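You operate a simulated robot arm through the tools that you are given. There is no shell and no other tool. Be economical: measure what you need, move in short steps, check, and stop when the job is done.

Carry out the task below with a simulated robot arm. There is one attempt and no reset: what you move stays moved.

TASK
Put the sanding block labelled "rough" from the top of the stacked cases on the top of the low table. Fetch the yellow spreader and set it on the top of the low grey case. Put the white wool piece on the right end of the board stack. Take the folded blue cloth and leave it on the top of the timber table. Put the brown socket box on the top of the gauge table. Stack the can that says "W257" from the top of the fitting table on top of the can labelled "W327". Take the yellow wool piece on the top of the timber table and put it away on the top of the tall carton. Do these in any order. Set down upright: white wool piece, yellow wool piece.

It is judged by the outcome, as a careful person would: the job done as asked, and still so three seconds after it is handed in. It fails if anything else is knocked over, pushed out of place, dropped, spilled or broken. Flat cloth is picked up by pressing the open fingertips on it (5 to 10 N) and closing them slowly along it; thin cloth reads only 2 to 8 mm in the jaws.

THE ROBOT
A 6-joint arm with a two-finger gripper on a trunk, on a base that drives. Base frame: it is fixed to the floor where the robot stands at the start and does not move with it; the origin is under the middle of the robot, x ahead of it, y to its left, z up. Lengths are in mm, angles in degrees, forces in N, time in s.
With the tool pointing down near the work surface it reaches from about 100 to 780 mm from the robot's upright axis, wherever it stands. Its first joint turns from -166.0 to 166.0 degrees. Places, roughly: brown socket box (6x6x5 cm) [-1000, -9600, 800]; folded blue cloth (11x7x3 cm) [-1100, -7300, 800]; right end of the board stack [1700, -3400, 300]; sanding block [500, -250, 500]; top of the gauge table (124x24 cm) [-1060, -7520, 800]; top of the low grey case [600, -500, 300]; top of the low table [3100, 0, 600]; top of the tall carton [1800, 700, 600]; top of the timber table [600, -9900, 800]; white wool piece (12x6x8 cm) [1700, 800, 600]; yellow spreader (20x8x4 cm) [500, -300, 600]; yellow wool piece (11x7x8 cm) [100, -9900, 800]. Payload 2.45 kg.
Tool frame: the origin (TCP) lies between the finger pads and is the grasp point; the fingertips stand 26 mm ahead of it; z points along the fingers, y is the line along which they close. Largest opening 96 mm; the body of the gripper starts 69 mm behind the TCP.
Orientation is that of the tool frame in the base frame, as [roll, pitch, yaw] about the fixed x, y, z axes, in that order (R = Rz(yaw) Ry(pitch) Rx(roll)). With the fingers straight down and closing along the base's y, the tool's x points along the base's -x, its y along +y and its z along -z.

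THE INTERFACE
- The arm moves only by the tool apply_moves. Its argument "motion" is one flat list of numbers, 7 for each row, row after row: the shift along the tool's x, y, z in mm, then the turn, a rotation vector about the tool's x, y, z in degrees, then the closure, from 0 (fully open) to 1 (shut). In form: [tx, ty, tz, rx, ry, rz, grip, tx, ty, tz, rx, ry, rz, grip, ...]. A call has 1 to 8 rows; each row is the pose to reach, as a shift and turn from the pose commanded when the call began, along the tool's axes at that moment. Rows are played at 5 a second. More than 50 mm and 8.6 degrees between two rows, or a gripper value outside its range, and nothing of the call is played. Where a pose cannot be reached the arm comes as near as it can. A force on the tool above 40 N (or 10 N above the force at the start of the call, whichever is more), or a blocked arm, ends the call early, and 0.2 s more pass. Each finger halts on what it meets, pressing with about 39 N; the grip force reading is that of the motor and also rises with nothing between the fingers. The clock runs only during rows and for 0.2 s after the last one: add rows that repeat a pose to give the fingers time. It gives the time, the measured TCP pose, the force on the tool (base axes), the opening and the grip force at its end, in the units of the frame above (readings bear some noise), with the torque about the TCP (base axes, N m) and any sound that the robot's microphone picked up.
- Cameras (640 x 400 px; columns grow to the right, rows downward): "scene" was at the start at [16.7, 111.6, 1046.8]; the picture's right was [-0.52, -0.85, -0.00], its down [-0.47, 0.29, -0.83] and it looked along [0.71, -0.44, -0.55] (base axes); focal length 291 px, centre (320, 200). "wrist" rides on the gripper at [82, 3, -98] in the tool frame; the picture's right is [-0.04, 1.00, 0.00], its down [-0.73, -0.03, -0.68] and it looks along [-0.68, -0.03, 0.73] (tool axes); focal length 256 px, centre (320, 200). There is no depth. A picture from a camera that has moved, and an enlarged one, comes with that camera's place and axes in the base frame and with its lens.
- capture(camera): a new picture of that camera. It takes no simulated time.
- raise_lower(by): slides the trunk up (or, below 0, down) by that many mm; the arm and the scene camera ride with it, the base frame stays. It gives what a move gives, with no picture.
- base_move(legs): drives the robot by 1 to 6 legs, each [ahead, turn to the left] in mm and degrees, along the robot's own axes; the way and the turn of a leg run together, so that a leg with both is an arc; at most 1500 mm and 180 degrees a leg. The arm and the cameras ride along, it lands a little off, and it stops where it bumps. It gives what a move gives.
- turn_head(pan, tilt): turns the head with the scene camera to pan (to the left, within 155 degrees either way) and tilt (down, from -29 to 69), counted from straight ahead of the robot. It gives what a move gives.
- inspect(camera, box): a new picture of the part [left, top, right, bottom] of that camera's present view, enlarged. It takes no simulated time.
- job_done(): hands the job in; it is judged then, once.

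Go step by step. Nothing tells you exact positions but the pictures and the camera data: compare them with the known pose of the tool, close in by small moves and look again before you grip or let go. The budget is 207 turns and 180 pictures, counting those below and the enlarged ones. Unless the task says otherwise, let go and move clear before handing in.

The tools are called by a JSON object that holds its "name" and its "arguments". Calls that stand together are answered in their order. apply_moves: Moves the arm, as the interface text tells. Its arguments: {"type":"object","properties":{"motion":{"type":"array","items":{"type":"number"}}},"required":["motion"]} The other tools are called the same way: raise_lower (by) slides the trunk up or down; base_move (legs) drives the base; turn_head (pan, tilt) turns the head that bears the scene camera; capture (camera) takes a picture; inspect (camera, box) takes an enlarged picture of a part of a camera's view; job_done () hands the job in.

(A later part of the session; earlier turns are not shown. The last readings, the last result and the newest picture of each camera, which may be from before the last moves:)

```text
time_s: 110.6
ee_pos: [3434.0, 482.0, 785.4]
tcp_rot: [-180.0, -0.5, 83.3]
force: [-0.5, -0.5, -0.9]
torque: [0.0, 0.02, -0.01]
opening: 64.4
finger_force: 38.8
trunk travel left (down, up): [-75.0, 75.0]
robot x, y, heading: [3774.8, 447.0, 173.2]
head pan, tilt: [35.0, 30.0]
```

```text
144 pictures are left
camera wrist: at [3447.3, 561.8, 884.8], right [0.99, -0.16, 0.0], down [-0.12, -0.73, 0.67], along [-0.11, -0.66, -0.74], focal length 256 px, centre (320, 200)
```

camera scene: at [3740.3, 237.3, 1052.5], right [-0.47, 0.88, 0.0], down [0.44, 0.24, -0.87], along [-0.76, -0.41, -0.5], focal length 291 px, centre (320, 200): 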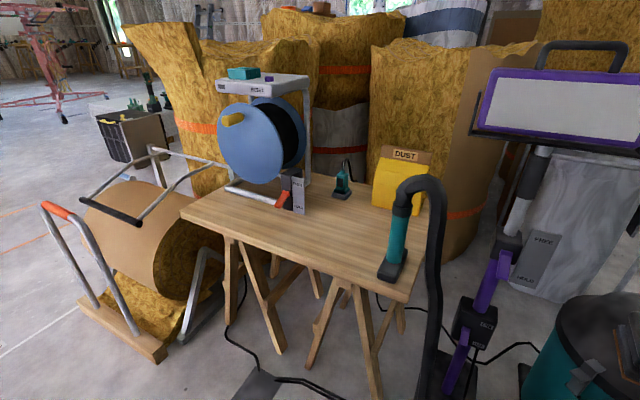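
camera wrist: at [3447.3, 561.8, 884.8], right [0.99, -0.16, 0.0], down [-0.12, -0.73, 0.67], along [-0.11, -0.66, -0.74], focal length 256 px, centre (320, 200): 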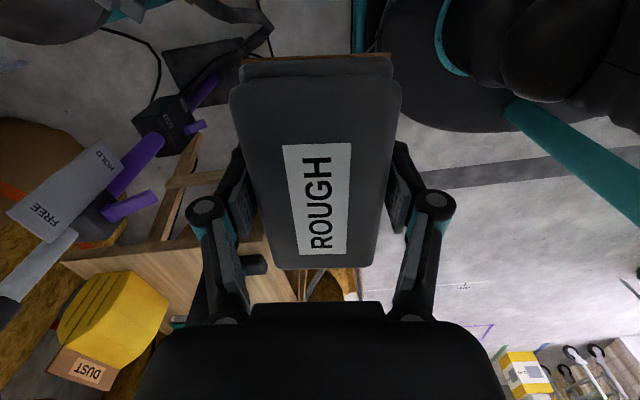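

Table top spans x≈2900–3303, y≈−450…204; there's free space around [3230,−75]. Move the base a bit nearer.

{"name": "base_move", "arguments": {"legs": [[0, 82], [175, 0]]}}

{"name": "turn_head", "arguments": {"pan": -30, "tilt": 40}}

{"name": "capture", "arguments": {"camera": "scene"}}

{"name": "capture", "arguments": {"camera": "wrist"}}

```text
time_s: 115.7
ee_pos: [3664.3, -70.1, 785.9]
tcp_rot: [-180.0, -0.4, 167.4]
force: [-0.3, 0.0, -1.2]
torque: [0.0, 0.03, 0.03]
opening: 64.3
finger_force: 39.1
trunk travel left (down, up): [-75.0, 75.0]
robot x, y, heading: [3736.5, 269.0, -102.5]
head pan, tilt: [35.0, 30.0]
```

```text
time_s: 117.0
ee_pos: [3664.3, -70.5, 785.6]
tcp_rot: [-180.0, -0.4, 167.4]
force: [0.8, 0.6, -0.4]
torque: [0.0, 0.02, -0.01]
opening: 64.3
finger_force: 39.1
trunk travel left (down, up): [-75.0, 75.0]
robot x, y, heading: [3740.7, 270.6, -102.5]
head pan, tilt: [-30.0, 40.0]
```

```text
143 pictures are left
camera scene: at [3849.1, 229.8, 1037.1], right [-0.74, 0.68, 0.0], down [0.43, 0.47, -0.77], along [-0.52, -0.56, -0.64], focal length 291 px, centre (320, 200)
```

scene: 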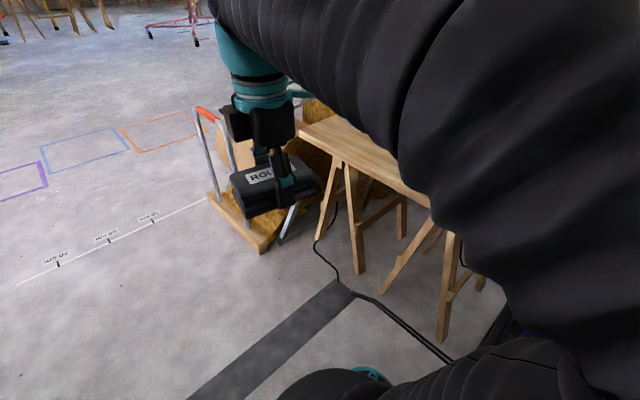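

```text
142 pictures are left
camera wrist: at [3586.4, -49.4, 884.8], right [0.26, 0.97, 0.0], down [0.71, -0.19, 0.67], along [0.65, -0.17, -0.74], focal length 256 px, centre (320, 200)
```

wrist: 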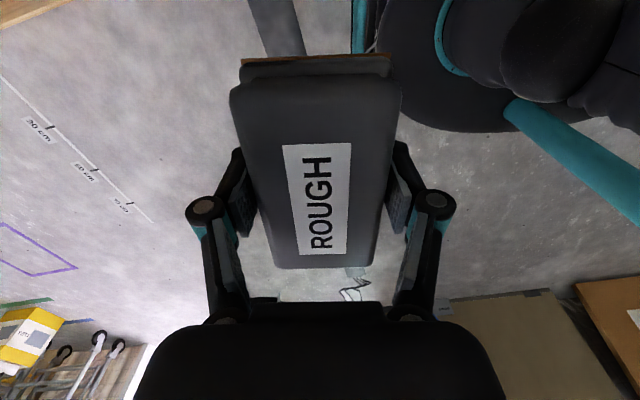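

Move the block over the free area at about [3225,−20], keeping height.

{"name": "apply_moves", "arguments": {"motion": [49, -5, 0, 0, 0, 0, 1, 98, -10, 0, 0, 0, 0, 1, 147, -15, 0, 0, 0, 0, 1, 196, -21, 0, 0, 0, 0, 1, 245, -26, 0, 0, 0, 0, 1, 294, -31, 0, 0, 0, 0, 1, 343, -37, 0, 0, 0, 0, 1, 392, -42, 0, 0, 0, 0, 1]}}

{"name": "turn_head", "arguments": {"pan": -10, "tilt": 35}}

{"name": "capture", "arguments": {"camera": "scene"}}

{"name": "capture", "arguments": {"camera": "wrist"}}

```text
time_s: 118.8
ee_pos: [3270.9, -27.7, 792.0]
tcp_rot: [-179.8, -0.5, 167.3]
force: [1.5, 0.3, -0.8]
torque: [-0.02, 0.05, 0.02]
opening: 64.2
finger_force: 38.9
trunk travel left (down, up): [-75.0, 75.0]
robot x, y, heading: [3738.2, 271.6, -102.7]
head pan, tilt: [-30.0, 40.0]
```

```text
time_s: 119.7
ee_pos: [3271.1, -28.0, 790.1]
tcp_rot: [-180.0, -0.3, 167.5]
force: [-0.7, 0.0, -1.5]
torque: [-0.01, -0.02, 0.01]
opening: 64.5
finger_force: 39.4
trunk travel left (down, up): [-75.0, 75.0]
robot x, y, heading: [3742.2, 270.7, -102.5]
head pan, tilt: [-10.0, 35.0]
```

```text
141 pictures are left
camera scene: at [3872.4, 211.2, 1044.7], right [-0.92, 0.38, 0.0], down [0.22, 0.53, -0.82], along [-0.32, -0.76, -0.57], focal length 291 px, centre (320, 200)
```

scene: 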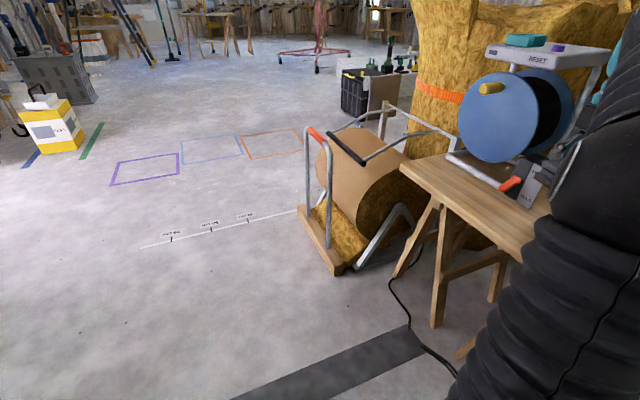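

```text
140 pictures are left
camera wrist: at [3194.3, -6.6, 889.7], right [0.26, 0.97, 0.0], down [0.71, -0.19, 0.67], along [0.65, -0.17, -0.74], focal length 256 px, centre (320, 200)
```

wrist: 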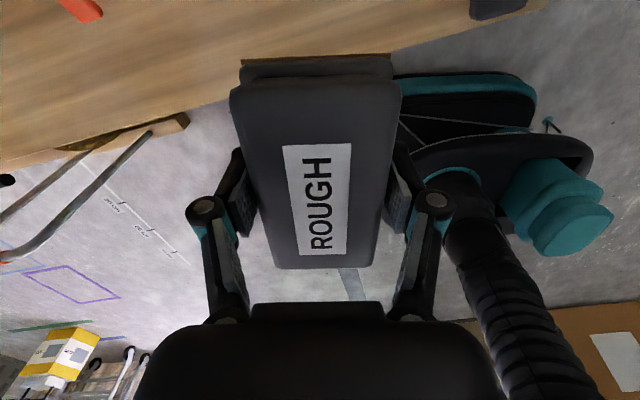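

Refined: table top z≈577, edge x≈3282. Shift to x≈3205 and lower, then check.

{"name": "apply_moves", "arguments": {"motion": [40, -4, 0, 0, 0, 0, 1, 66, -7, 20, 0, 0, 0, 1, 66, -7, 65, 0, 0, 0, 1, 66, -7, 105, 0, 0, 0, 1, 66, -7, 140, 0, 0, 0, 1]}}

{"name": "capture", "arguments": {"camera": "wrist"}}

{"name": "turn_head", "arguments": {"pan": -50, "tilt": 40}}

{"name": "capture", "arguments": {"camera": "scene"}}

```text
time_s: 120.8
ee_pos: [3203.4, -18.5, 649.4]
tcp_rot: [-179.9, -0.5, 167.4]
force: [-0.1, 0.4, -0.5]
torque: [0.0, -0.04, 0.02]
opening: 64.6
finger_force: 38.7
trunk travel left (down, up): [-75.0, 75.0]
robot x, y, heading: [3741.5, 269.5, -102.4]
head pan, tilt: [-10.0, 35.0]
```

```text
139 pictures are left
camera wrist: at [3126.0, 1.8, 748.6], right [0.26, 0.97, 0.0], down [0.72, -0.19, 0.67], along [0.65, -0.17, -0.74], focal length 256 px, centre (320, 200)
```

wrist: 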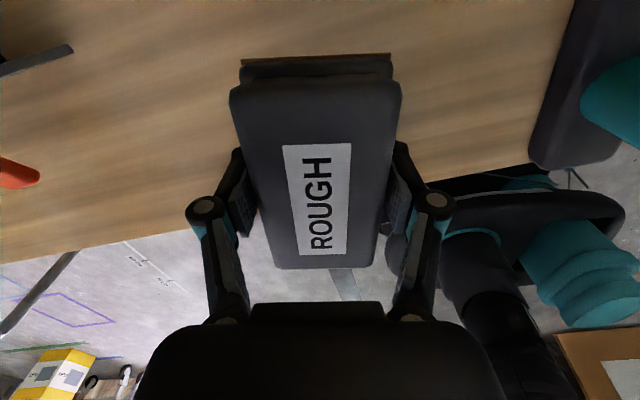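

```text
time_s: 121.9
ee_pos: [3204.3, -20.7, 650.1]
tcp_rot: [180.0, -0.3, 167.4]
force: [-0.3, -0.2, -1.0]
torque: [0.01, 0.01, 0.03]
opening: 64.3
finger_force: 38.5
trunk travel left (down, up): [-75.0, 75.0]
robot x, y, heading: [3736.0, 265.5, -103.0]
head pan, tilt: [-50.0, 40.0]
```

```text
138 pictures are left
camera scene: at [3830.8, 253.3, 1037.2], right [-0.46, 0.89, 0.0], down [0.57, 0.3, -0.77], along [-0.68, -0.35, -0.64], focal length 291 px, centre (320, 200)
```

scene: 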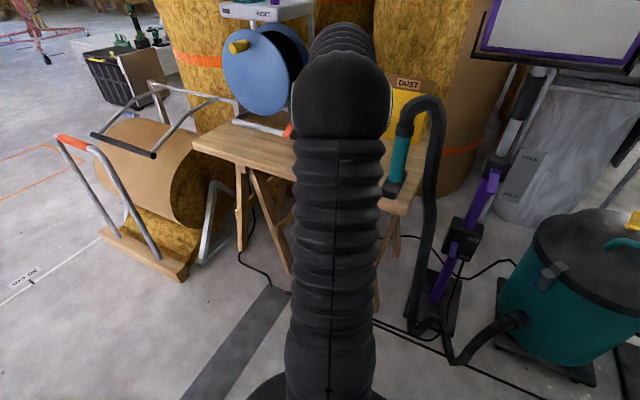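

Position is clear. Nudge 15 mm inward and lower to contact.

{"name": "apply_moves", "arguments": {"motion": [15, 0, 15, 0, 0, 0, 1, 15, 0, 28, 0, 0, 0, 1, 15, 0, 35, 0, 0, 0, 1, 15, 0, 40, 0, 0, 0, 1, 15, 0, 45, 0, 0, 0, 1, 15, 0, 50, 0, 0, 0, 1, 15, 0, 55, 0, 0, 0, 1, 15, 0, 60, 0, 0, 0, 1]}}

```text
time_s: 123.5
ee_pos: [3190.1, -15.3, 603.3]
tcp_rot: [-179.6, -0.8, 167.4]
force: [6.6, 2.1, 17.0]
torque: [0.59, -0.73, -0.11]
opening: 64.8
finger_force: 39.0
trunk travel left (down, up): [-75.0, 75.0]
robot x, y, heading: [3743.2, 267.0, -102.7]
head pan, tilt: [-50.0, 40.0]
stopped in row 7: the force on the tool passed its limit at 58 N (the readings are from after the stop); the commanded pose is now the measured one
```

{"name": "apply_moves", "arguments": {"motion": [0, 0, -1, 0, 0, 0, 0.6, 0, 0, -1, 0, 0, 0, 0.1, 0, 0, -1, 0, 0, 0, 0, 0, 0, -30, 0, 0, 0, 0, 0, 0, -75, 0, 0, 0, 0, 0, 0, -120, 0, 0, 0, 0, 0, 0, -165, 0, 0, 0, 0]}}

{"name": "capture", "arguments": {"camera": "wrist"}}

```text
time_s: 125.1
ee_pos: [3191.7, -15.0, 765.9]
tcp_rot: [-179.6, -0.8, 167.4]
force: [0.3, -0.3, -1.2]
torque: [-0.01, -0.03, 0.03]
opening: 95.8
finger_force: 0.0
trunk travel left (down, up): [-75.0, 75.0]
robot x, y, heading: [3740.9, 268.5, -102.5]
head pan, tilt: [-50.0, 40.0]
```

```text
137 pictures are left
camera wrist: at [3113.9, 5.3, 863.7], right [0.26, 0.97, -0.01], down [0.72, -0.19, 0.67], along [0.65, -0.18, -0.74], focal length 256 px, centre (320, 200)
```

wrist: 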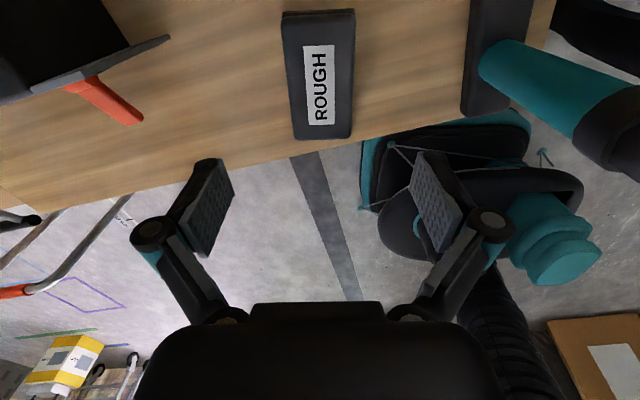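

Rough block is placed. Retract and drive back around north to the carton for the white wool.

{"name": "apply_moves", "arguments": {"motion": [0, 0, -30, 0, 0, 0, 0, -36, 31, -30, 0, 0, 0, 0, -72, 62, -30, 0, 0, 0, 0, -108, 93, -30, 0, 0, 0, 0, -144, 124, -30, 0, 0, 0, 0, -180, 155, -30, 0, 0, 0, 0, -214, 184, -30, 0, 0, 0, 0]}}

{"name": "base_move", "arguments": {"legs": [[0, 10], [-900, 0], [-880, 0], [0, -85], [950, 0], [900, 0]]}}

{"name": "base_move", "arguments": {"legs": [[0, 70]]}}

{"name": "turn_head", "arguments": {"pan": 15, "tilt": 30}}

{"name": "capture", "arguments": {"camera": "scene"}}

```text
time_s: 126.7
ee_pos: [3442.3, 117.1, 791.8]
tcp_rot: [-179.8, -0.7, 167.4]
force: [-0.1, -0.4, -0.4]
torque: [-0.01, -0.04, 0.03]
opening: 96.1
finger_force: 0.0
trunk travel left (down, up): [-75.0, 75.0]
robot x, y, heading: [3738.8, 265.0, -102.8]
head pan, tilt: [-50.0, 40.0]
```

```text
time_s: 149.0
ee_pos: [1740.6, 2241.4, 792.5]
tcp_rot: [-179.7, -0.9, 92.8]
force: [-0.5, 0.3, 0.4]
torque: [0.0, 0.02, -0.04]
opening: 95.9
finger_force: 0.1
trunk travel left (down, up): [-75.0, 75.0]
robot x, y, heading: [1963.7, 1993.7, -177.6]
head pan, tilt: [-50.0, 40.0]
```

```text
time_s: 152.4
ee_pos: [1657.6, 1867.6, 791.4]
tcp_rot: [-179.7, -0.8, 163.0]
force: [-0.2, 0.4, 1.0]
torque: [0.01, 0.01, -0.04]
opening: 95.9
finger_force: 0.1
trunk travel left (down, up): [-75.0, 75.0]
robot x, y, heading: [1959.9, 1996.7, -107.2]
head pan, tilt: [-50.0, 40.0]
```

```text
time_s: 153.8
ee_pos: [1656.8, 1867.6, 791.7]
tcp_rot: [-179.6, -0.8, 163.0]
force: [-0.4, 0.1, -0.2]
torque: [0.03, 0.02, 0.0]
opening: 96.1
finger_force: 0.0
trunk travel left (down, up): [-75.0, 75.0]
robot x, y, heading: [1962.7, 1993.9, -107.3]
head pan, tilt: [15.0, 30.0]
```

```text
136 pictures are left
camera scene: at [2129.7, 1917.4, 1052.5], right [-1.0, 0.04, 0.0], down [0.02, 0.5, -0.87], along [-0.03, -0.87, -0.5], focal length 291 px, centre (320, 200)
```

scene: 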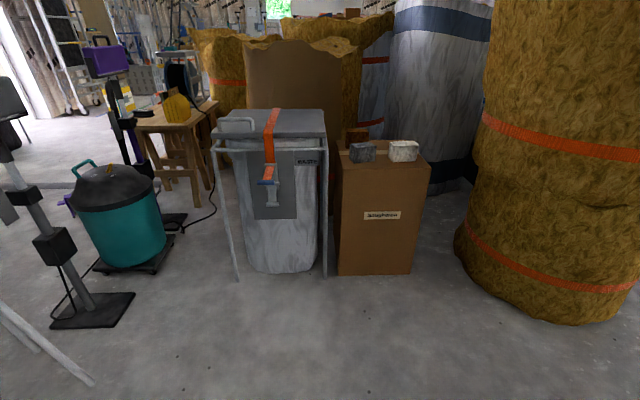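

Clear view: carton front at y≈852, top z≈594; white wool to its right. Approach.

{"name": "base_move", "arguments": {"legs": [[600, 0]]}}

{"name": "turn_head", "arguments": {"pan": 5, "tilt": 35}}

{"name": "capture", "arguments": {"camera": "scene"}}

```text
time_s: 157.3
ee_pos: [1479.3, 1280.3, 791.7]
tcp_rot: [-179.7, -0.8, 163.4]
force: [-0.1, 0.0, 0.9]
torque: [-0.01, 0.05, -0.04]
opening: 96.2
finger_force: 0.1
trunk travel left (down, up): [-75.0, 75.0]
robot x, y, heading: [1788.2, 1411.1, -106.7]
head pan, tilt: [15.0, 30.0]
```

```text
time_s: 158.0
ee_pos: [1478.7, 1279.4, 791.9]
tcp_rot: [-179.7, -0.8, 163.2]
force: [0.6, 0.2, -1.0]
torque: [-0.01, -0.01, 0.0]
opening: 96.0
finger_force: 0.0
trunk travel left (down, up): [-75.0, 75.0]
robot x, y, heading: [1782.9, 1410.2, -106.8]
head pan, tilt: [5.0, 35.0]
```

```text
135 pictures are left
camera scene: at [1937.1, 1335.3, 1044.7], right [-0.98, 0.2, 0.0], down [0.12, 0.56, -0.82], along [-0.17, -0.8, -0.57], focal length 291 px, centre (320, 200)
```

scene: 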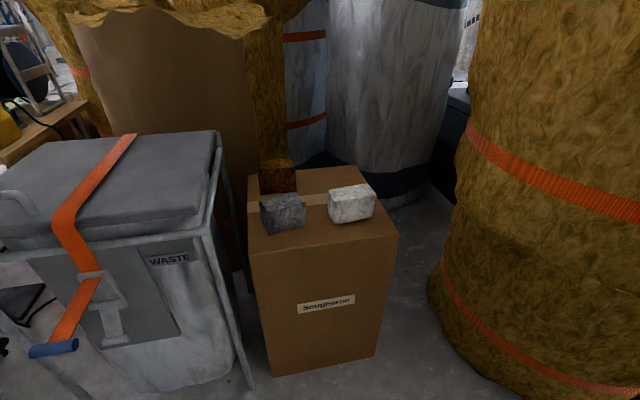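

White wool at ≈[1737,775], long side along x. Move over it at height with the gripper aligned.

{"name": "apply_moves", "arguments": {"motion": [-33, -34, 0, 0, 0, -2, 0, -66, -68, 0, 0, 0, -4, 0, -98, -102, 0, 0, 0, -6, 0, -131, -136, 0, 0, 0, -8, 0, -164, -170, 0, 0, 0, -10, 0, -197, -204, 0, 0, 0, -12, 0, -229, -238, 0, 0, 0, -14, 0, -262, -272, 0, 0, 0, -17, 0]}}

{"name": "apply_moves", "arguments": {"motion": [-21, -42, 0, 0, 0, 0, 0, -43, -84, 0, 0, 0, 0, 0, -64, -126, 0, 0, 0, 0, 0, -86, -168, 0, 0, 0, 0, 0]}}

{"name": "capture", "arguments": {"camera": "wrist"}}

{"name": "capture", "arguments": {"camera": "scene"}}

```text
time_s: 159.8
ee_pos: [1654.4, 942.9, 789.0]
tcp_rot: [-179.9, -1.0, -179.8]
force: [-0.3, 0.2, 0.4]
torque: [-0.07, 0.0, 0.0]
opening: 95.9
finger_force: 0.1
trunk travel left (down, up): [-75.0, 75.0]
robot x, y, heading: [1784.1, 1411.2, -106.8]
head pan, tilt: [5.0, 35.0]
```

```text
time_s: 160.8
ee_pos: [1736.9, 775.8, 788.3]
tcp_rot: [-179.9, -0.9, -179.7]
force: [0.3, 1.0, 1.3]
torque: [-0.06, -0.02, 0.02]
opening: 96.2
finger_force: 0.2
trunk travel left (down, up): [-75.0, 75.0]
robot x, y, heading: [1787.3, 1411.0, -106.8]
head pan, tilt: [5.0, 35.0]
```

```text
134 pictures are left
camera wrist: at [1657.4, 778.2, 887.6], right [0.04, 1.0, 0.0], down [0.74, -0.02, 0.67], along [0.67, -0.03, -0.74], focal length 256 px, centre (320, 200)
```

wrist: 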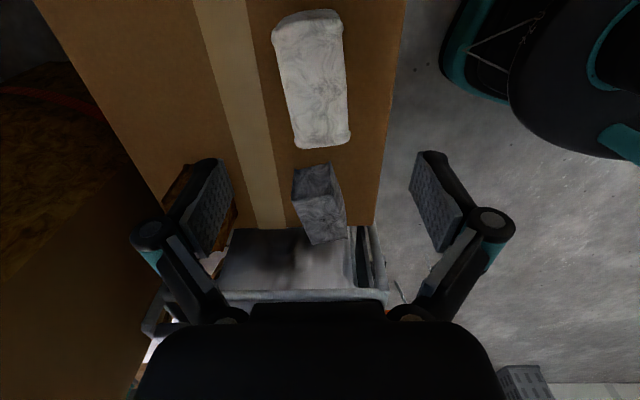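

```text
133 pictures are left
camera scene: at [1937.1, 1335.7, 1044.7], right [-0.98, 0.2, 0.0], down [0.12, 0.56, -0.82], along [-0.17, -0.8, -0.57], focal length 291 px, centre (320, 200)
```

scene: 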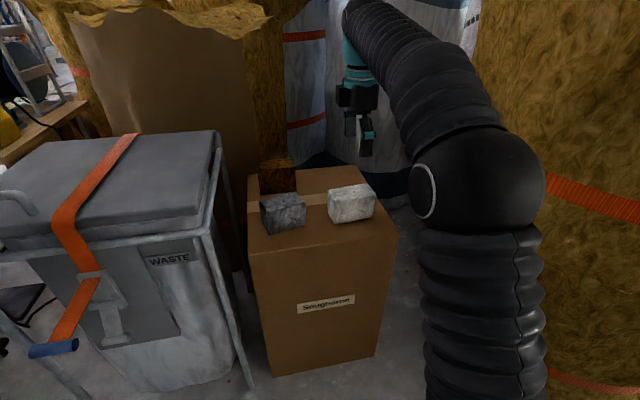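

Wool centre [1731,771], turned ~5°. Align, descend to mid-height, and close.

{"name": "apply_moves", "arguments": {"motion": [6, -5, 40, 0, 0, -5, 0, 6, -5, 85, 0, 0, -5, 0, 6, -5, 120, 0, 0, -5, 0, 6, -5, 148, 0, 0, -5, 0]}}

{"name": "capture", "arguments": {"camera": "wrist"}}

```text
time_s: 161.8
ee_pos: [1730.6, 769.7, 640.4]
tcp_rot: [179.9, -0.9, -174.8]
force: [0.3, -0.3, 0.4]
torque: [0.0, 0.0, 0.01]
opening: 95.8
finger_force: 0.0
trunk travel left (down, up): [-75.0, 75.0]
robot x, y, heading: [1784.6, 1407.3, -106.5]
head pan, tilt: [5.0, 35.0]
```

```text
132 pictures are left
camera wrist: at [1650.4, 766.6, 739.2], right [-0.05, 1.0, 0.0], down [0.74, 0.04, 0.67], along [0.67, 0.03, -0.74], focal length 256 px, centre (320, 200)
```

wrist: 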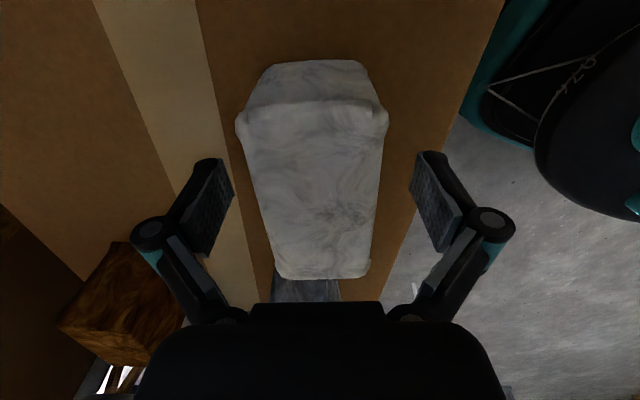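

{"name": "apply_moves", "arguments": {"motion": [0, -1, 6, 0, 0, 0, 0.2, 0, -1, 6, 0, 0, 0, 0.4, 0, -1, 6, 0, 0, 0, 0.6, 0, -1, 6, 0, 0, 0, 0.8, 0, -1, 6, 0, 0, 0, 1, 0, -1, 6, 0, 0, 0, 1]}}

{"name": "apply_moves", "arguments": {"motion": [0, 0, -30, 0, 0, 0, 1, 0, 0, -75, 0, 0, 0, 1, 0, 0, -120, 0, 0, 0, 1, 0, 0, -160, 0, 0, 0, 1]}}

{"name": "capture", "arguments": {"camera": "wrist"}}

```text
time_s: 163.2
ee_pos: [1730.2, 770.3, 634.9]
tcp_rot: [180.0, -1.0, -174.7]
force: [-0.9, -0.4, 1.2]
torque: [0.01, -0.05, 0.04]
opening: 58.5
finger_force: 39.3
trunk travel left (down, up): [-75.0, 75.0]
robot x, y, heading: [1785.8, 1409.0, -106.5]
head pan, tilt: [5.0, 35.0]
```

```text
time_s: 164.2
ee_pos: [1731.7, 769.1, 794.3]
tcp_rot: [179.9, -0.8, -174.7]
force: [0.0, 0.4, -0.7]
torque: [0.01, 0.0, 0.01]
opening: 58.6
finger_force: 38.4
trunk travel left (down, up): [-75.0, 75.0]
robot x, y, heading: [1786.1, 1409.1, -106.5]
head pan, tilt: [5.0, 35.0]
```

```text
131 pictures are left
camera wrist: at [1652.0, 765.7, 892.6], right [-0.05, 1.0, 0.0], down [0.74, 0.04, 0.67], along [0.67, 0.04, -0.74], focal length 256 px, centre (320, 200)
```

wrist: 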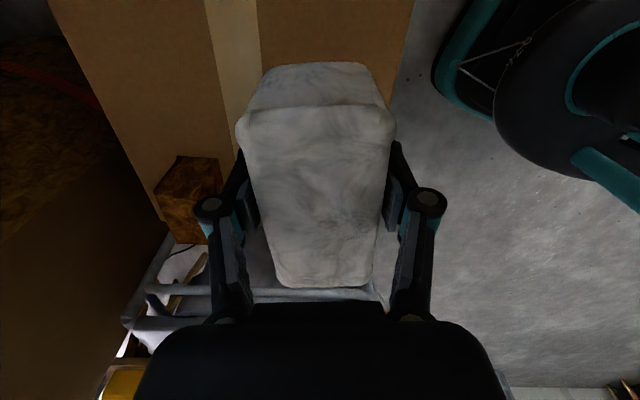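

White wool held. Retract, then drive around the east side to the board stack.

{"name": "apply_moves", "arguments": {"motion": [-9, 44, 0, 0, 0, 0, 1, -18, 88, 0, 0, 0, 0, 1, -27, 132, 0, 0, 0, 0, 1, -36, 176, 0, 0, 0, 0, 1, -45, 220, 0, 0, 0, 0, 1, -54, 264, 0, 0, 0, 0, 1, -62, 306, 0, 0, 0, 0, 1]}}

{"name": "base_move", "arguments": {"legs": [[-600, 0], [0, 109], [950, 0], [930, 0], [0, -93], [1400, 0]]}}

{"name": "turn_head", "arguments": {"pan": 15, "tilt": 25}}

{"name": "capture", "arguments": {"camera": "scene"}}

```text
time_s: 165.8
ee_pos: [1766.8, 1079.9, 791.8]
tcp_rot: [179.9, -0.8, -174.7]
force: [-0.3, -0.7, 0.4]
torque: [0.03, -0.03, 0.0]
opening: 58.8
finger_force: 38.7
trunk travel left (down, up): [-75.0, 75.0]
robot x, y, heading: [1782.8, 1406.4, -106.9]
head pan, tilt: [5.0, 35.0]
```

```text
time_s: 193.2
ee_pos: [3840.9, 349.2, 792.3]
tcp_rot: [180.0, -1.0, -160.4]
force: [0.2, -0.2, -0.5]
torque: [-0.03, 0.02, 0.04]
opening: 58.5
finger_force: 38.7
trunk travel left (down, up): [-75.0, 75.0]
robot x, y, heading: [3781.0, 675.3, -92.6]
head pan, tilt: [5.0, 35.0]
```

```text
time_s: 193.9
ee_pos: [3841.5, 349.5, 792.1]
tcp_rot: [-179.9, -0.8, -160.4]
force: [-0.4, -0.2, 0.9]
torque: [0.03, -0.03, 0.01]
opening: 58.6
finger_force: 39.5
trunk travel left (down, up): [-75.0, 75.0]
robot x, y, heading: [3777.5, 675.7, -92.5]
head pan, tilt: [15.0, 25.0]
```

```text
130 pictures are left
camera scene: at [3960.1, 637.1, 1060.4], right [-0.98, -0.22, 0.0], down [-0.09, 0.41, -0.91], along [0.2, -0.88, -0.42], focal length 291 px, centre (320, 200)
```

scene: 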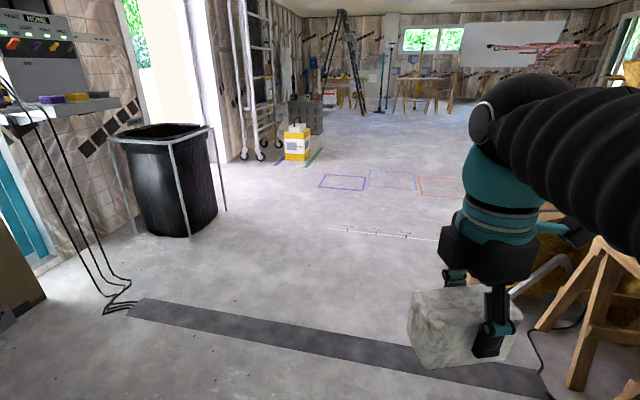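

The dark strip looks like a low cable cover. Cross it straight.

{"name": "base_move", "arguments": {"legs": [[1000, 0]]}}

```text
time_s: 199.1
ee_pos: [3806.3, -650.0, 791.8]
tcp_rot: [179.9, -0.9, -160.0]
force: [-0.3, 0.1, -0.3]
torque: [-0.01, 0.0, 0.01]
opening: 58.3
finger_force: 39.1
trunk travel left (down, up): [-75.0, 75.0]
robot x, y, heading: [3743.2, -329.8, -91.9]
head pan, tilt: [15.0, 25.0]
```

{"name": "base_move", "arguments": {"legs": [[1200, 0], [0, -45]]}}

{"name": "turn_head", "arguments": {"pan": 10, "tilt": 22}}

{"name": "capture", "arguments": {"camera": "scene"}}

```text
time_s: 207.3
ee_pos: [3488.2, -1806.7, 792.2]
tcp_rot: [-180.0, -0.7, 152.7]
force: [-1.3, 0.4, -1.3]
torque: [0.0, -0.01, 0.05]
opening: 58.5
finger_force: 38.8
trunk travel left (down, up): [-75.0, 75.0]
robot x, y, heading: [3677.9, -1541.4, -139.1]
head pan, tilt: [15.0, 25.0]
```

```text
time_s: 208.0
ee_pos: [3487.6, -1807.6, 791.2]
tcp_rot: [-180.0, -0.9, 152.7]
force: [0.2, -0.1, -0.6]
torque: [-0.01, 0.0, -0.01]
opening: 58.5
finger_force: 39.4
trunk travel left (down, up): [-75.0, 75.0]
robot x, y, heading: [3680.6, -1543.1, -139.4]
head pan, tilt: [10.0, 22.0]
```

```text
129 pictures are left
camera scene: at [3771.0, -1692.0, 1065.3], right [-0.77, 0.63, 0.0], down [0.24, 0.29, -0.93], along [-0.59, -0.72, -0.37], focal length 291 px, centre (320, 200)
```

scene: 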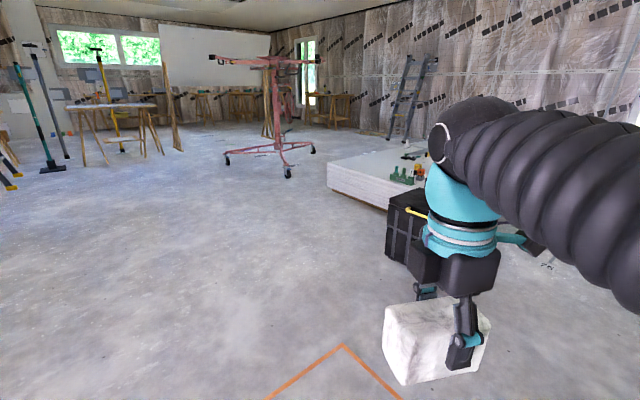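

The board stack's east end is visible, with bottles near [1740,−3100] and free area near [1780,−3450]. Drive to its east side.

{"name": "base_move", "arguments": {"legs": [[0, 13.5], [1050, 0], [1050, 0], [0, -40]]}}

{"name": "turn_head", "arguments": {"pan": 5, "tilt": 35}}

{"name": "capture", "arguments": {"camera": "scene"}}

```text
time_s: 221.2
ee_pos: [2156.6, -3410.7, 792.6]
tcp_rot: [180.0, -0.8, 126.0]
force: [0.1, 0.0, -0.2]
torque: [-0.03, 0.0, 0.03]
opening: 58.4
finger_force: 38.8
trunk travel left (down, up): [-75.0, 75.0]
robot x, y, heading: [2450.3, -3257.9, -165.6]
head pan, tilt: [10.0, 22.0]
```

```text
time_s: 221.9
ee_pos: [2156.0, -3410.9, 792.4]
tcp_rot: [-180.0, -0.8, 126.0]
force: [-1.1, -0.7, -0.1]
torque: [-0.03, -0.02, -0.01]
opening: 58.6
finger_force: 40.1
trunk travel left (down, up): [-75.0, 75.0]
robot x, y, heading: [2447.9, -3261.3, -165.9]
head pan, tilt: [5.0, 35.0]
```

```text
128 pictures are left
camera scene: at [2462.5, -3425.1, 1044.7], right [-0.33, 0.95, 0.0], down [0.54, 0.19, -0.82], along [-0.77, -0.27, -0.57], focal length 291 px, centre (320, 200)
```

scene: 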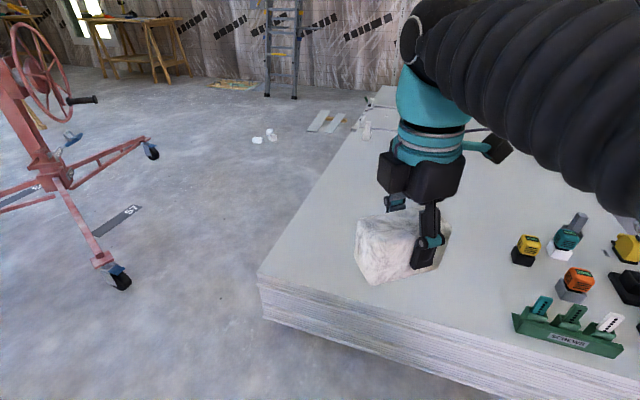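

Free area confirmed at y −3050…−3800. Move slightly closer, extend over [1780,−3420].

{"name": "base_move", "arguments": {"legs": [[60, 0]]}}

{"name": "apply_moves", "arguments": {"motion": [27, -36, 20, 0, 0, 0, 1, 54, -72, 40, 0, 0, 0, 1, 81, -108, 60, 0, 0, 0, 1, 108, -144, 80, 0, 0, 0, 1, 135, -180, 100, 0, 0, 0, 1, 162, -216, 120, 0, 0, 0, 1, 191, -250, 140, 0, 0, 0, 1]}}

{"name": "capture", "arguments": {"camera": "wrist"}}

{"name": "capture", "arguments": {"camera": "scene"}}

```text
time_s: 222.9
ee_pos: [2097.6, -3425.2, 792.3]
tcp_rot: [180.0, -0.8, 126.0]
force: [0.8, -0.5, -1.0]
torque: [0.03, -0.02, 0.02]
opening: 58.7
finger_force: 39.2
trunk travel left (down, up): [-75.0, 75.0]
robot x, y, heading: [2392.6, -3274.0, -166.1]
head pan, tilt: [5.0, 35.0]
```

```text
time_s: 224.5
ee_pos: [1783.3, -3416.8, 654.2]
tcp_rot: [180.0, -0.9, 125.9]
force: [0.0, -0.4, -0.2]
torque: [-0.01, 0.03, 0.01]
opening: 58.7
finger_force: 38.1
trunk travel left (down, up): [-75.0, 75.0]
robot x, y, heading: [2393.7, -3269.9, -165.8]
head pan, tilt: [5.0, 35.0]
```

```text
127 pictures are left
camera wrist: at [1737.9, -3349.8, 754.0], right [0.83, 0.55, 0.0], down [0.41, -0.62, 0.67], along [0.37, -0.56, -0.74], focal length 256 px, centre (320, 200)
```

wrist: 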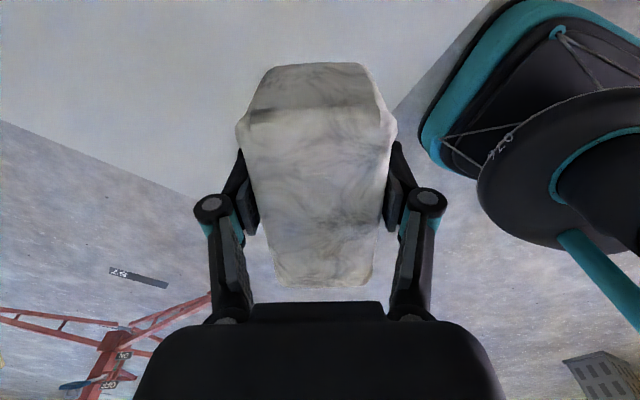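

```text
126 pictures are left
camera scene: at [2405.0, -3439.5, 1044.7], right [-0.33, 0.95, 0.0], down [0.54, 0.19, -0.82], along [-0.77, -0.27, -0.57], focal length 291 px, centre (320, 200)
```

scene: 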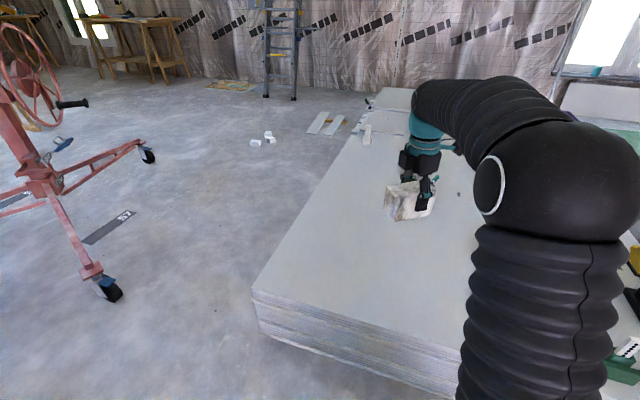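

{"name": "apply_moves", "arguments": {"motion": [0, 0, 45, 0, 0, 0, 1, 0, 0, 90, 0, 0, 0, 1, 0, 0, 135, 0, 0, 0, 1, 0, 0, 180, 0, 0, 0, 1, 0, 0, 220, 0, 0, 0, 1]}}

{"name": "capture", "arguments": {"camera": "wrist"}}

{"name": "capture", "arguments": {"camera": "scene"}}

```text
time_s: 225.7
ee_pos: [1779.7, -3412.4, 432.8]
tcp_rot: [-179.9, -0.8, 125.8]
force: [-0.3, 0.0, 0.9]
torque: [0.0, 0.04, 0.01]
opening: 58.6
finger_force: 38.6
trunk travel left (down, up): [-75.0, 75.0]
robot x, y, heading: [2391.3, -3273.4, -166.3]
head pan, tilt: [5.0, 35.0]
```

```text
125 pictures are left
camera wrist: at [1735.7, -3345.8, 533.0], right [0.83, 0.55, 0.0], down [0.41, -0.62, 0.67], along [0.37, -0.56, -0.74], focal length 256 px, centre (320, 200)
```

wrist: 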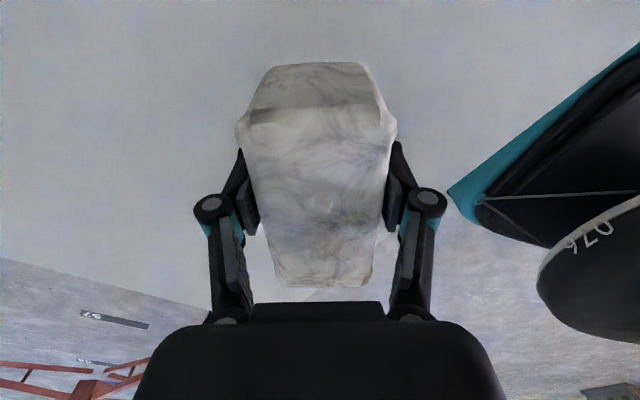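

```text
124 pictures are left
camera scene: at [2404.7, -3439.5, 1044.8], right [-0.33, 0.95, 0.0], down [0.54, 0.19, -0.82], along [-0.77, -0.27, -0.57], focal length 291 px, centre (320, 200)
```

scene: 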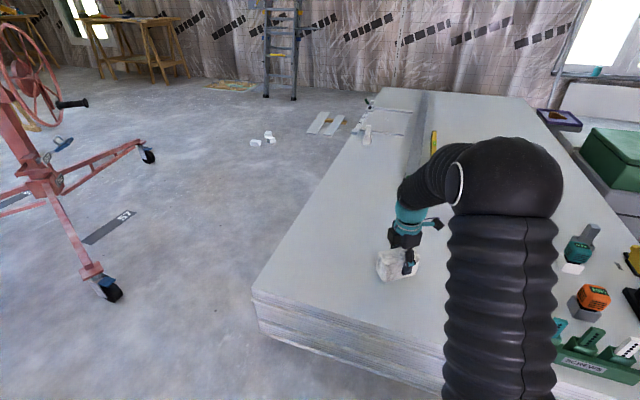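

Descend slowly until contact.

{"name": "apply_moves", "arguments": {"motion": [0, 0, 20, 0, 0, 0, 1, 0, 0, 40, 0, 0, 0, 1, 0, 0, 52, 0, 0, 0, 1, 0, 0, 62, 0, 0, 0, 1, 0, 0, 72, 0, 0, 0, 1, 0, 0, 82, 0, 0, 0, 1, 0, 0, 92, 0, 0, 0, 1, 0, 0, 102, 0, 0, 0, 1]}}

```text
time_s: 226.7
ee_pos: [1778.2, -3413.8, 383.6]
tcp_rot: [-179.7, -1.1, 125.9]
force: [9.0, 2.4, 23.1]
torque: [0.11, -0.39, 0.0]
opening: 58.5
finger_force: 39.2
trunk travel left (down, up): [-75.0, 75.0]
robot x, y, heading: [2394.3, -3272.8, -166.1]
head pan, tilt: [5.0, 35.0]
stopped in row 4: the force on the tool passed its limit at 45 N (the readings are from after the stop); the commanded pose is now the measured one
```

{"name": "apply_moves", "arguments": {"motion": [0, 0, -1, 0, 0, 0, 0.7, 0, 0, -1, 0, 0, 0, 0.2, 0, 0, -1, 0, 0, 0, 0, 0, 0, -30, 0, 0, 0, 0, 0, 0, -75, 0, 0, 0, 0, 0, 0, -120, 0, 0, 0, 0, 0, 0, -165, 0, 0, 0, 0, 0, 0, -210, 0, 0, 0, 0]}}

{"name": "capture", "arguments": {"camera": "wrist"}}

{"name": "capture", "arguments": {"camera": "scene"}}

```text
time_s: 228.5
ee_pos: [1781.8, -3414.3, 591.0]
tcp_rot: [-179.9, -0.8, 126.0]
force: [0.5, -0.1, -0.6]
torque: [0.01, 0.0, 0.0]
opening: 96.1
finger_force: 0.1
trunk travel left (down, up): [-75.0, 75.0]
robot x, y, heading: [2391.2, -3270.9, -166.2]
head pan, tilt: [5.0, 35.0]
```

```text
123 pictures are left
camera wrist: at [1737.8, -3347.7, 690.3], right [0.83, 0.55, 0.0], down [0.41, -0.62, 0.67], along [0.37, -0.56, -0.74], focal length 256 px, centre (320, 200)
```

wrist: 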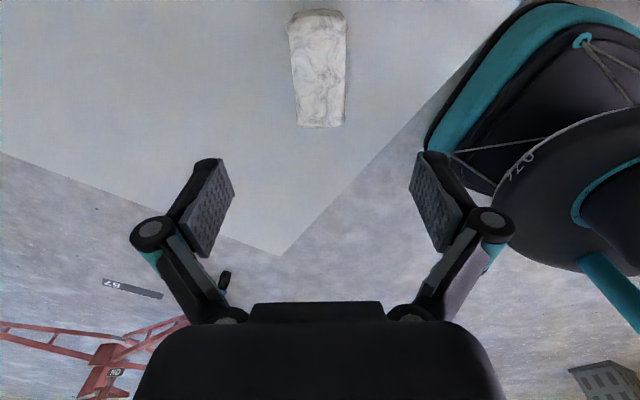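

```text
122 pictures are left
camera scene: at [2404.4, -3439.5, 1044.6], right [-0.33, 0.95, 0.0], down [0.54, 0.19, -0.82], along [-0.77, -0.27, -0.57], focal length 291 px, centre (320, 200)
```

scene: 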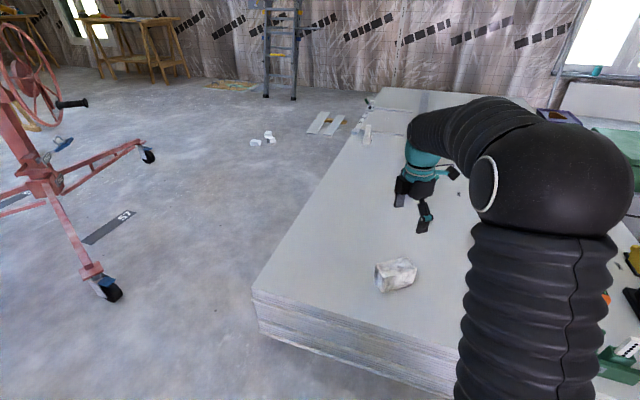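

White wool stands upright on the stack. Retract and look southwest for the route to the gauge table.

{"name": "apply_moves", "arguments": {"motion": [-16, 35, -25, 0, 0, 0, 0, -32, 70, -50, 0, 0, 0, 0, -48, 105, -75, 0, 0, 0, 0, -64, 140, -100, 0, 0, 0, 0, -80, 175, -125, 0, 0, 0, 0, -96, 210, -150, 0, 0, 0, 0, -112, 245, -175, 0, 0, 0, 0, -128, 278, -200, 0, 0, 0, 0]}}

{"name": "base_move", "arguments": {"legs": [[-200, 0], [0, 60]]}}

{"name": "turn_head", "arguments": {"pan": 30, "tilt": 12}}

{"name": "capture", "arguments": {"camera": "scene"}}

{"name": "turn_head", "arguments": {"pan": -45, "tilt": 12}}

{"name": "capture", "arguments": {"camera": "scene"}}

```text
time_s: 230.3
ee_pos: [2083.7, -3359.1, 785.4]
tcp_rot: [-179.9, -0.9, 125.9]
force: [0.2, 0.2, -1.0]
torque: [0.05, 0.0, 0.0]
opening: 96.0
finger_force: 0.0
trunk travel left (down, up): [-75.0, 75.0]
robot x, y, heading: [2389.9, -3270.7, -165.7]
head pan, tilt: [5.0, 35.0]
```

```text
time_s: 234.5
ee_pos: [2506.1, -3532.0, 785.4]
tcp_rot: [-179.7, -1.0, -174.0]
force: [-0.5, -0.5, 0.2]
torque: [0.01, 0.03, 0.0]
opening: 95.9
finger_force: 0.1
trunk travel left (down, up): [-75.0, 75.0]
robot x, y, heading: [2580.8, -3223.1, -105.8]
head pan, tilt: [5.0, 35.0]
```

```text
time_s: 235.4
ee_pos: [2505.9, -3534.1, 783.7]
tcp_rot: [-179.8, -1.0, -174.0]
force: [0.3, 1.1, -0.3]
torque: [-0.01, -0.03, 0.03]
opening: 96.0
finger_force: 0.0
trunk travel left (down, up): [-75.0, 75.0]
robot x, y, heading: [2585.4, -3223.1, -106.1]
head pan, tilt: [30.0, 12.0]
```

```text
121 pictures are left
camera scene: at [2776.0, -3300.4, 1081.5], right [-0.97, -0.24, 0.0], down [-0.05, 0.2, -0.98], along [0.24, -0.95, -0.21], focal length 291 px, centre (320, 200)
```

scene: 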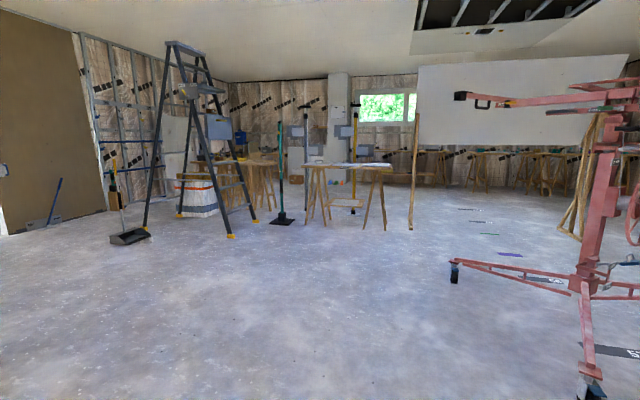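

```text
time_s: 236.9
ee_pos: [2506.2, -3533.8, 785.4]
tcp_rot: [-179.8, -1.1, -174.0]
force: [0.1, -0.1, -0.8]
torque: [0.01, -0.01, 0.02]
opening: 96.0
finger_force: 0.1
trunk travel left (down, up): [-75.0, 75.0]
robot x, y, heading: [2585.1, -3225.3, -105.9]
head pan, tilt: [-45.0, 12.0]
```

```text
120 pictures are left
camera scene: at [2671.9, -3255.2, 1081.6], right [-0.49, 0.87, 0.0], down [0.18, 0.1, -0.98], along [-0.85, -0.48, -0.21], focal length 291 px, centre (320, 200)
```

scene: 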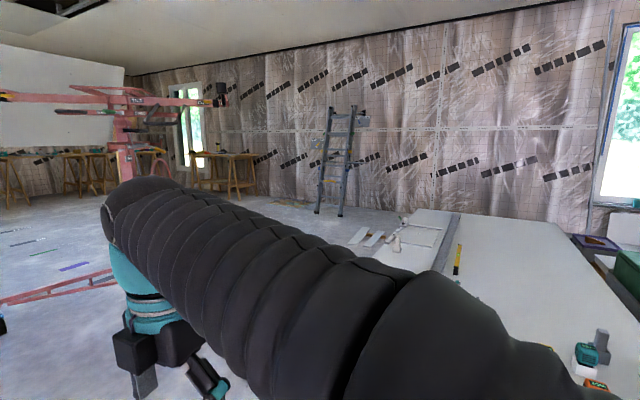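

The gauge table is likely the wooden one along the west wall (pic 2), timber table at the south wall. Drive past the lifter on its east side.

{"name": "base_move", "arguments": {"legs": [[0, 19], [1200, 0], [1150, 0], [0, -48]]}}

{"name": "turn_head", "arguments": {"pan": 20, "tilt": 15}}

{"name": "capture", "arguments": {"camera": "scene"}}

{"name": "turn_head", "arguments": {"pan": -50, "tilt": 15}}

{"name": "capture", "arguments": {"camera": "scene"}}

```text
time_s: 251.7
ee_pos: [2542.7, -5812.8, 785.8]
tcp_rot: [-179.7, -1.1, 158.3]
force: [-0.8, 0.4, 0.0]
torque: [-0.01, 0.02, -0.04]
opening: 95.8
finger_force: 0.1
trunk travel left (down, up): [-75.0, 75.0]
robot x, y, heading: [2755.8, -5574.0, -134.0]
head pan, tilt: [-45.0, 12.0]
```

```text
time_s: 253.1
ee_pos: [2541.7, -5813.9, 785.8]
tcp_rot: [-179.8, -1.1, 158.3]
force: [0.0, -0.1, -0.1]
torque: [0.01, -0.01, -0.01]
opening: 96.2
finger_force: 0.0
trunk travel left (down, up): [-75.0, 75.0]
robot x, y, heading: [2754.5, -5574.9, -133.5]
head pan, tilt: [20.0, 15.0]
```

```text
119 pictures are left
camera scene: at [2874.1, -5726.0, 1076.7], right [-0.92, 0.4, 0.0], down [0.1, 0.24, -0.97], along [-0.39, -0.88, -0.26], focal length 291 px, centre (320, 200)
```

scene: 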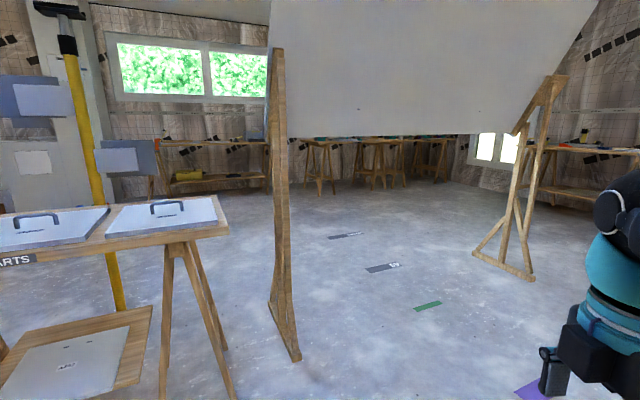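

```text
time_s: 254.5
ee_pos: [2542.4, -5813.1, 785.8]
tcp_rot: [-179.7, -1.1, 158.2]
force: [0.2, -0.6, -0.6]
torque: [0.0, 0.03, 0.0]
opening: 95.9
finger_force: 0.1
trunk travel left (down, up): [-75.0, 75.0]
robot x, y, heading: [2753.9, -5577.5, -133.6]
head pan, tilt: [-50.0, 15.0]
```

```text
118 pictures are left
camera scene: at [2818.5, -5634.6, 1076.7], right [0.06, 1.0, 0.0], down [0.26, -0.02, -0.97], along [-0.96, 0.06, -0.26], focal length 291 px, centre (320, 200)
```

scene: 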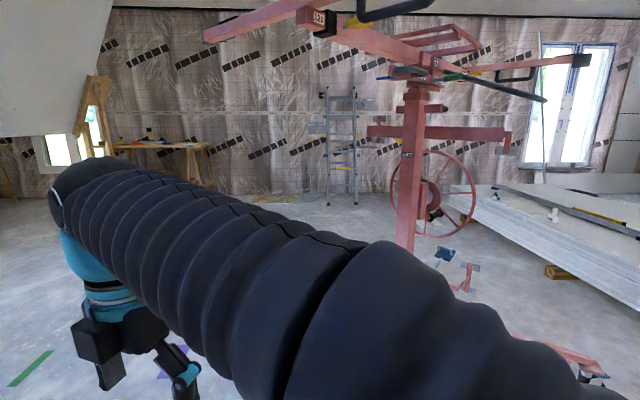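

A leaned ceiling board on wooden props blocks the south; I'll pass along y≈−6100 westwards, between lifter foot and the props.

{"name": "base_move", "arguments": {"legs": [[0, 24], [540, 0], [0, -70], [1200, 0], [1200, 0]]}}

{"name": "base_move", "arguments": {"legs": [[0, 50]]}}

{"name": "turn_head", "arguments": {"pan": 20, "tilt": 15}}

{"name": "capture", "arguments": {"camera": "scene"}}

```text
time_s: 273.4
ee_pos: [-168.4, -6100.7, 785.1]
tcp_rot: [-179.8, -0.9, 112.3]
force: [0.1, 0.2, 0.0]
torque: [-0.03, 0.01, -0.01]
opening: 96.2
finger_force: 0.0
trunk travel left (down, up): [-75.0, 75.0]
robot x, y, heading: [150.8, -6088.5, -179.9]
head pan, tilt: [-50.0, 15.0]
```

```text
time_s: 276.0
ee_pos: [-45.2, -6340.4, 786.4]
tcp_rot: [-179.8, -1.0, 162.4]
force: [0.2, -0.2, 0.0]
torque: [0.04, 0.0, 0.01]
opening: 96.1
finger_force: 0.1
trunk travel left (down, up): [-75.0, 75.0]
robot x, y, heading: [150.9, -6087.9, -129.7]
head pan, tilt: [-50.0, 15.0]
```

```text
time_s: 277.4
ee_pos: [-44.9, -6341.0, 785.3]
tcp_rot: [-179.8, -1.0, 162.3]
force: [-0.3, 0.1, -0.2]
torque: [0.02, -0.02, 0.03]
opening: 96.0
finger_force: 0.0
trunk travel left (down, up): [-75.0, 75.0]
robot x, y, heading: [147.5, -6090.3, -130.1]
head pan, tilt: [20.0, 15.0]
```

```text
117 pictures are left
camera scene: at [279.2, -6230.5, 1076.7], right [-0.94, 0.34, 0.0], down [0.09, 0.24, -0.97], along [-0.32, -0.91, -0.26], focal length 291 px, centre (320, 200)
```

scene: 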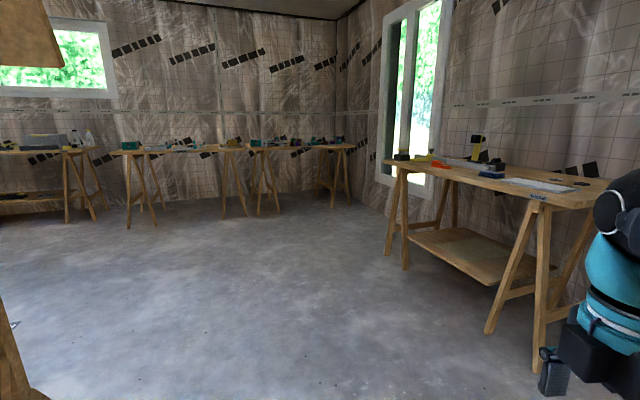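

The gauge table is on the right; along the south wall are two more tables. Zoom in on them.

{"name": "inspect", "arguments": {"camera": "scene", "box": [370, 120, 640, 240]}}

{"name": "inspect", "arguments": {"camera": "scene", "box": [0, 110, 370, 230]}}

```text
2.37 times, centred on (505, 180) of scene
camera zoom: at [279.2, -6230.5, 1076.7], right [-0.94, 0.34, 0.0], down [0.09, 0.24, -0.97], along [-0.32, -0.91, -0.26], focal length 690 px, centre (-118, 247)
```

zoom: 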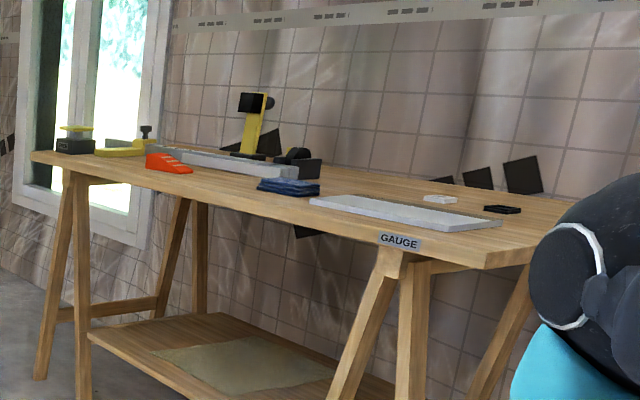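

```text
1.73 times, centred on (185, 170) of scene
camera zoom: at [279.2, -6230.5, 1076.7], right [-0.94, 0.34, 0.0], down [0.09, 0.24, -0.97], along [-0.32, -0.91, -0.26], focal length 503 px, centre (554, 252)
```

zoom: 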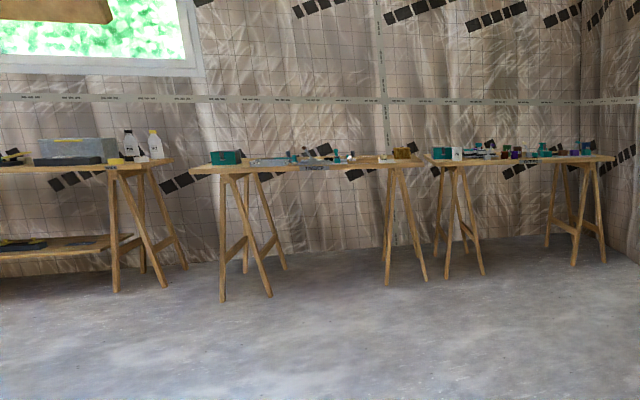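

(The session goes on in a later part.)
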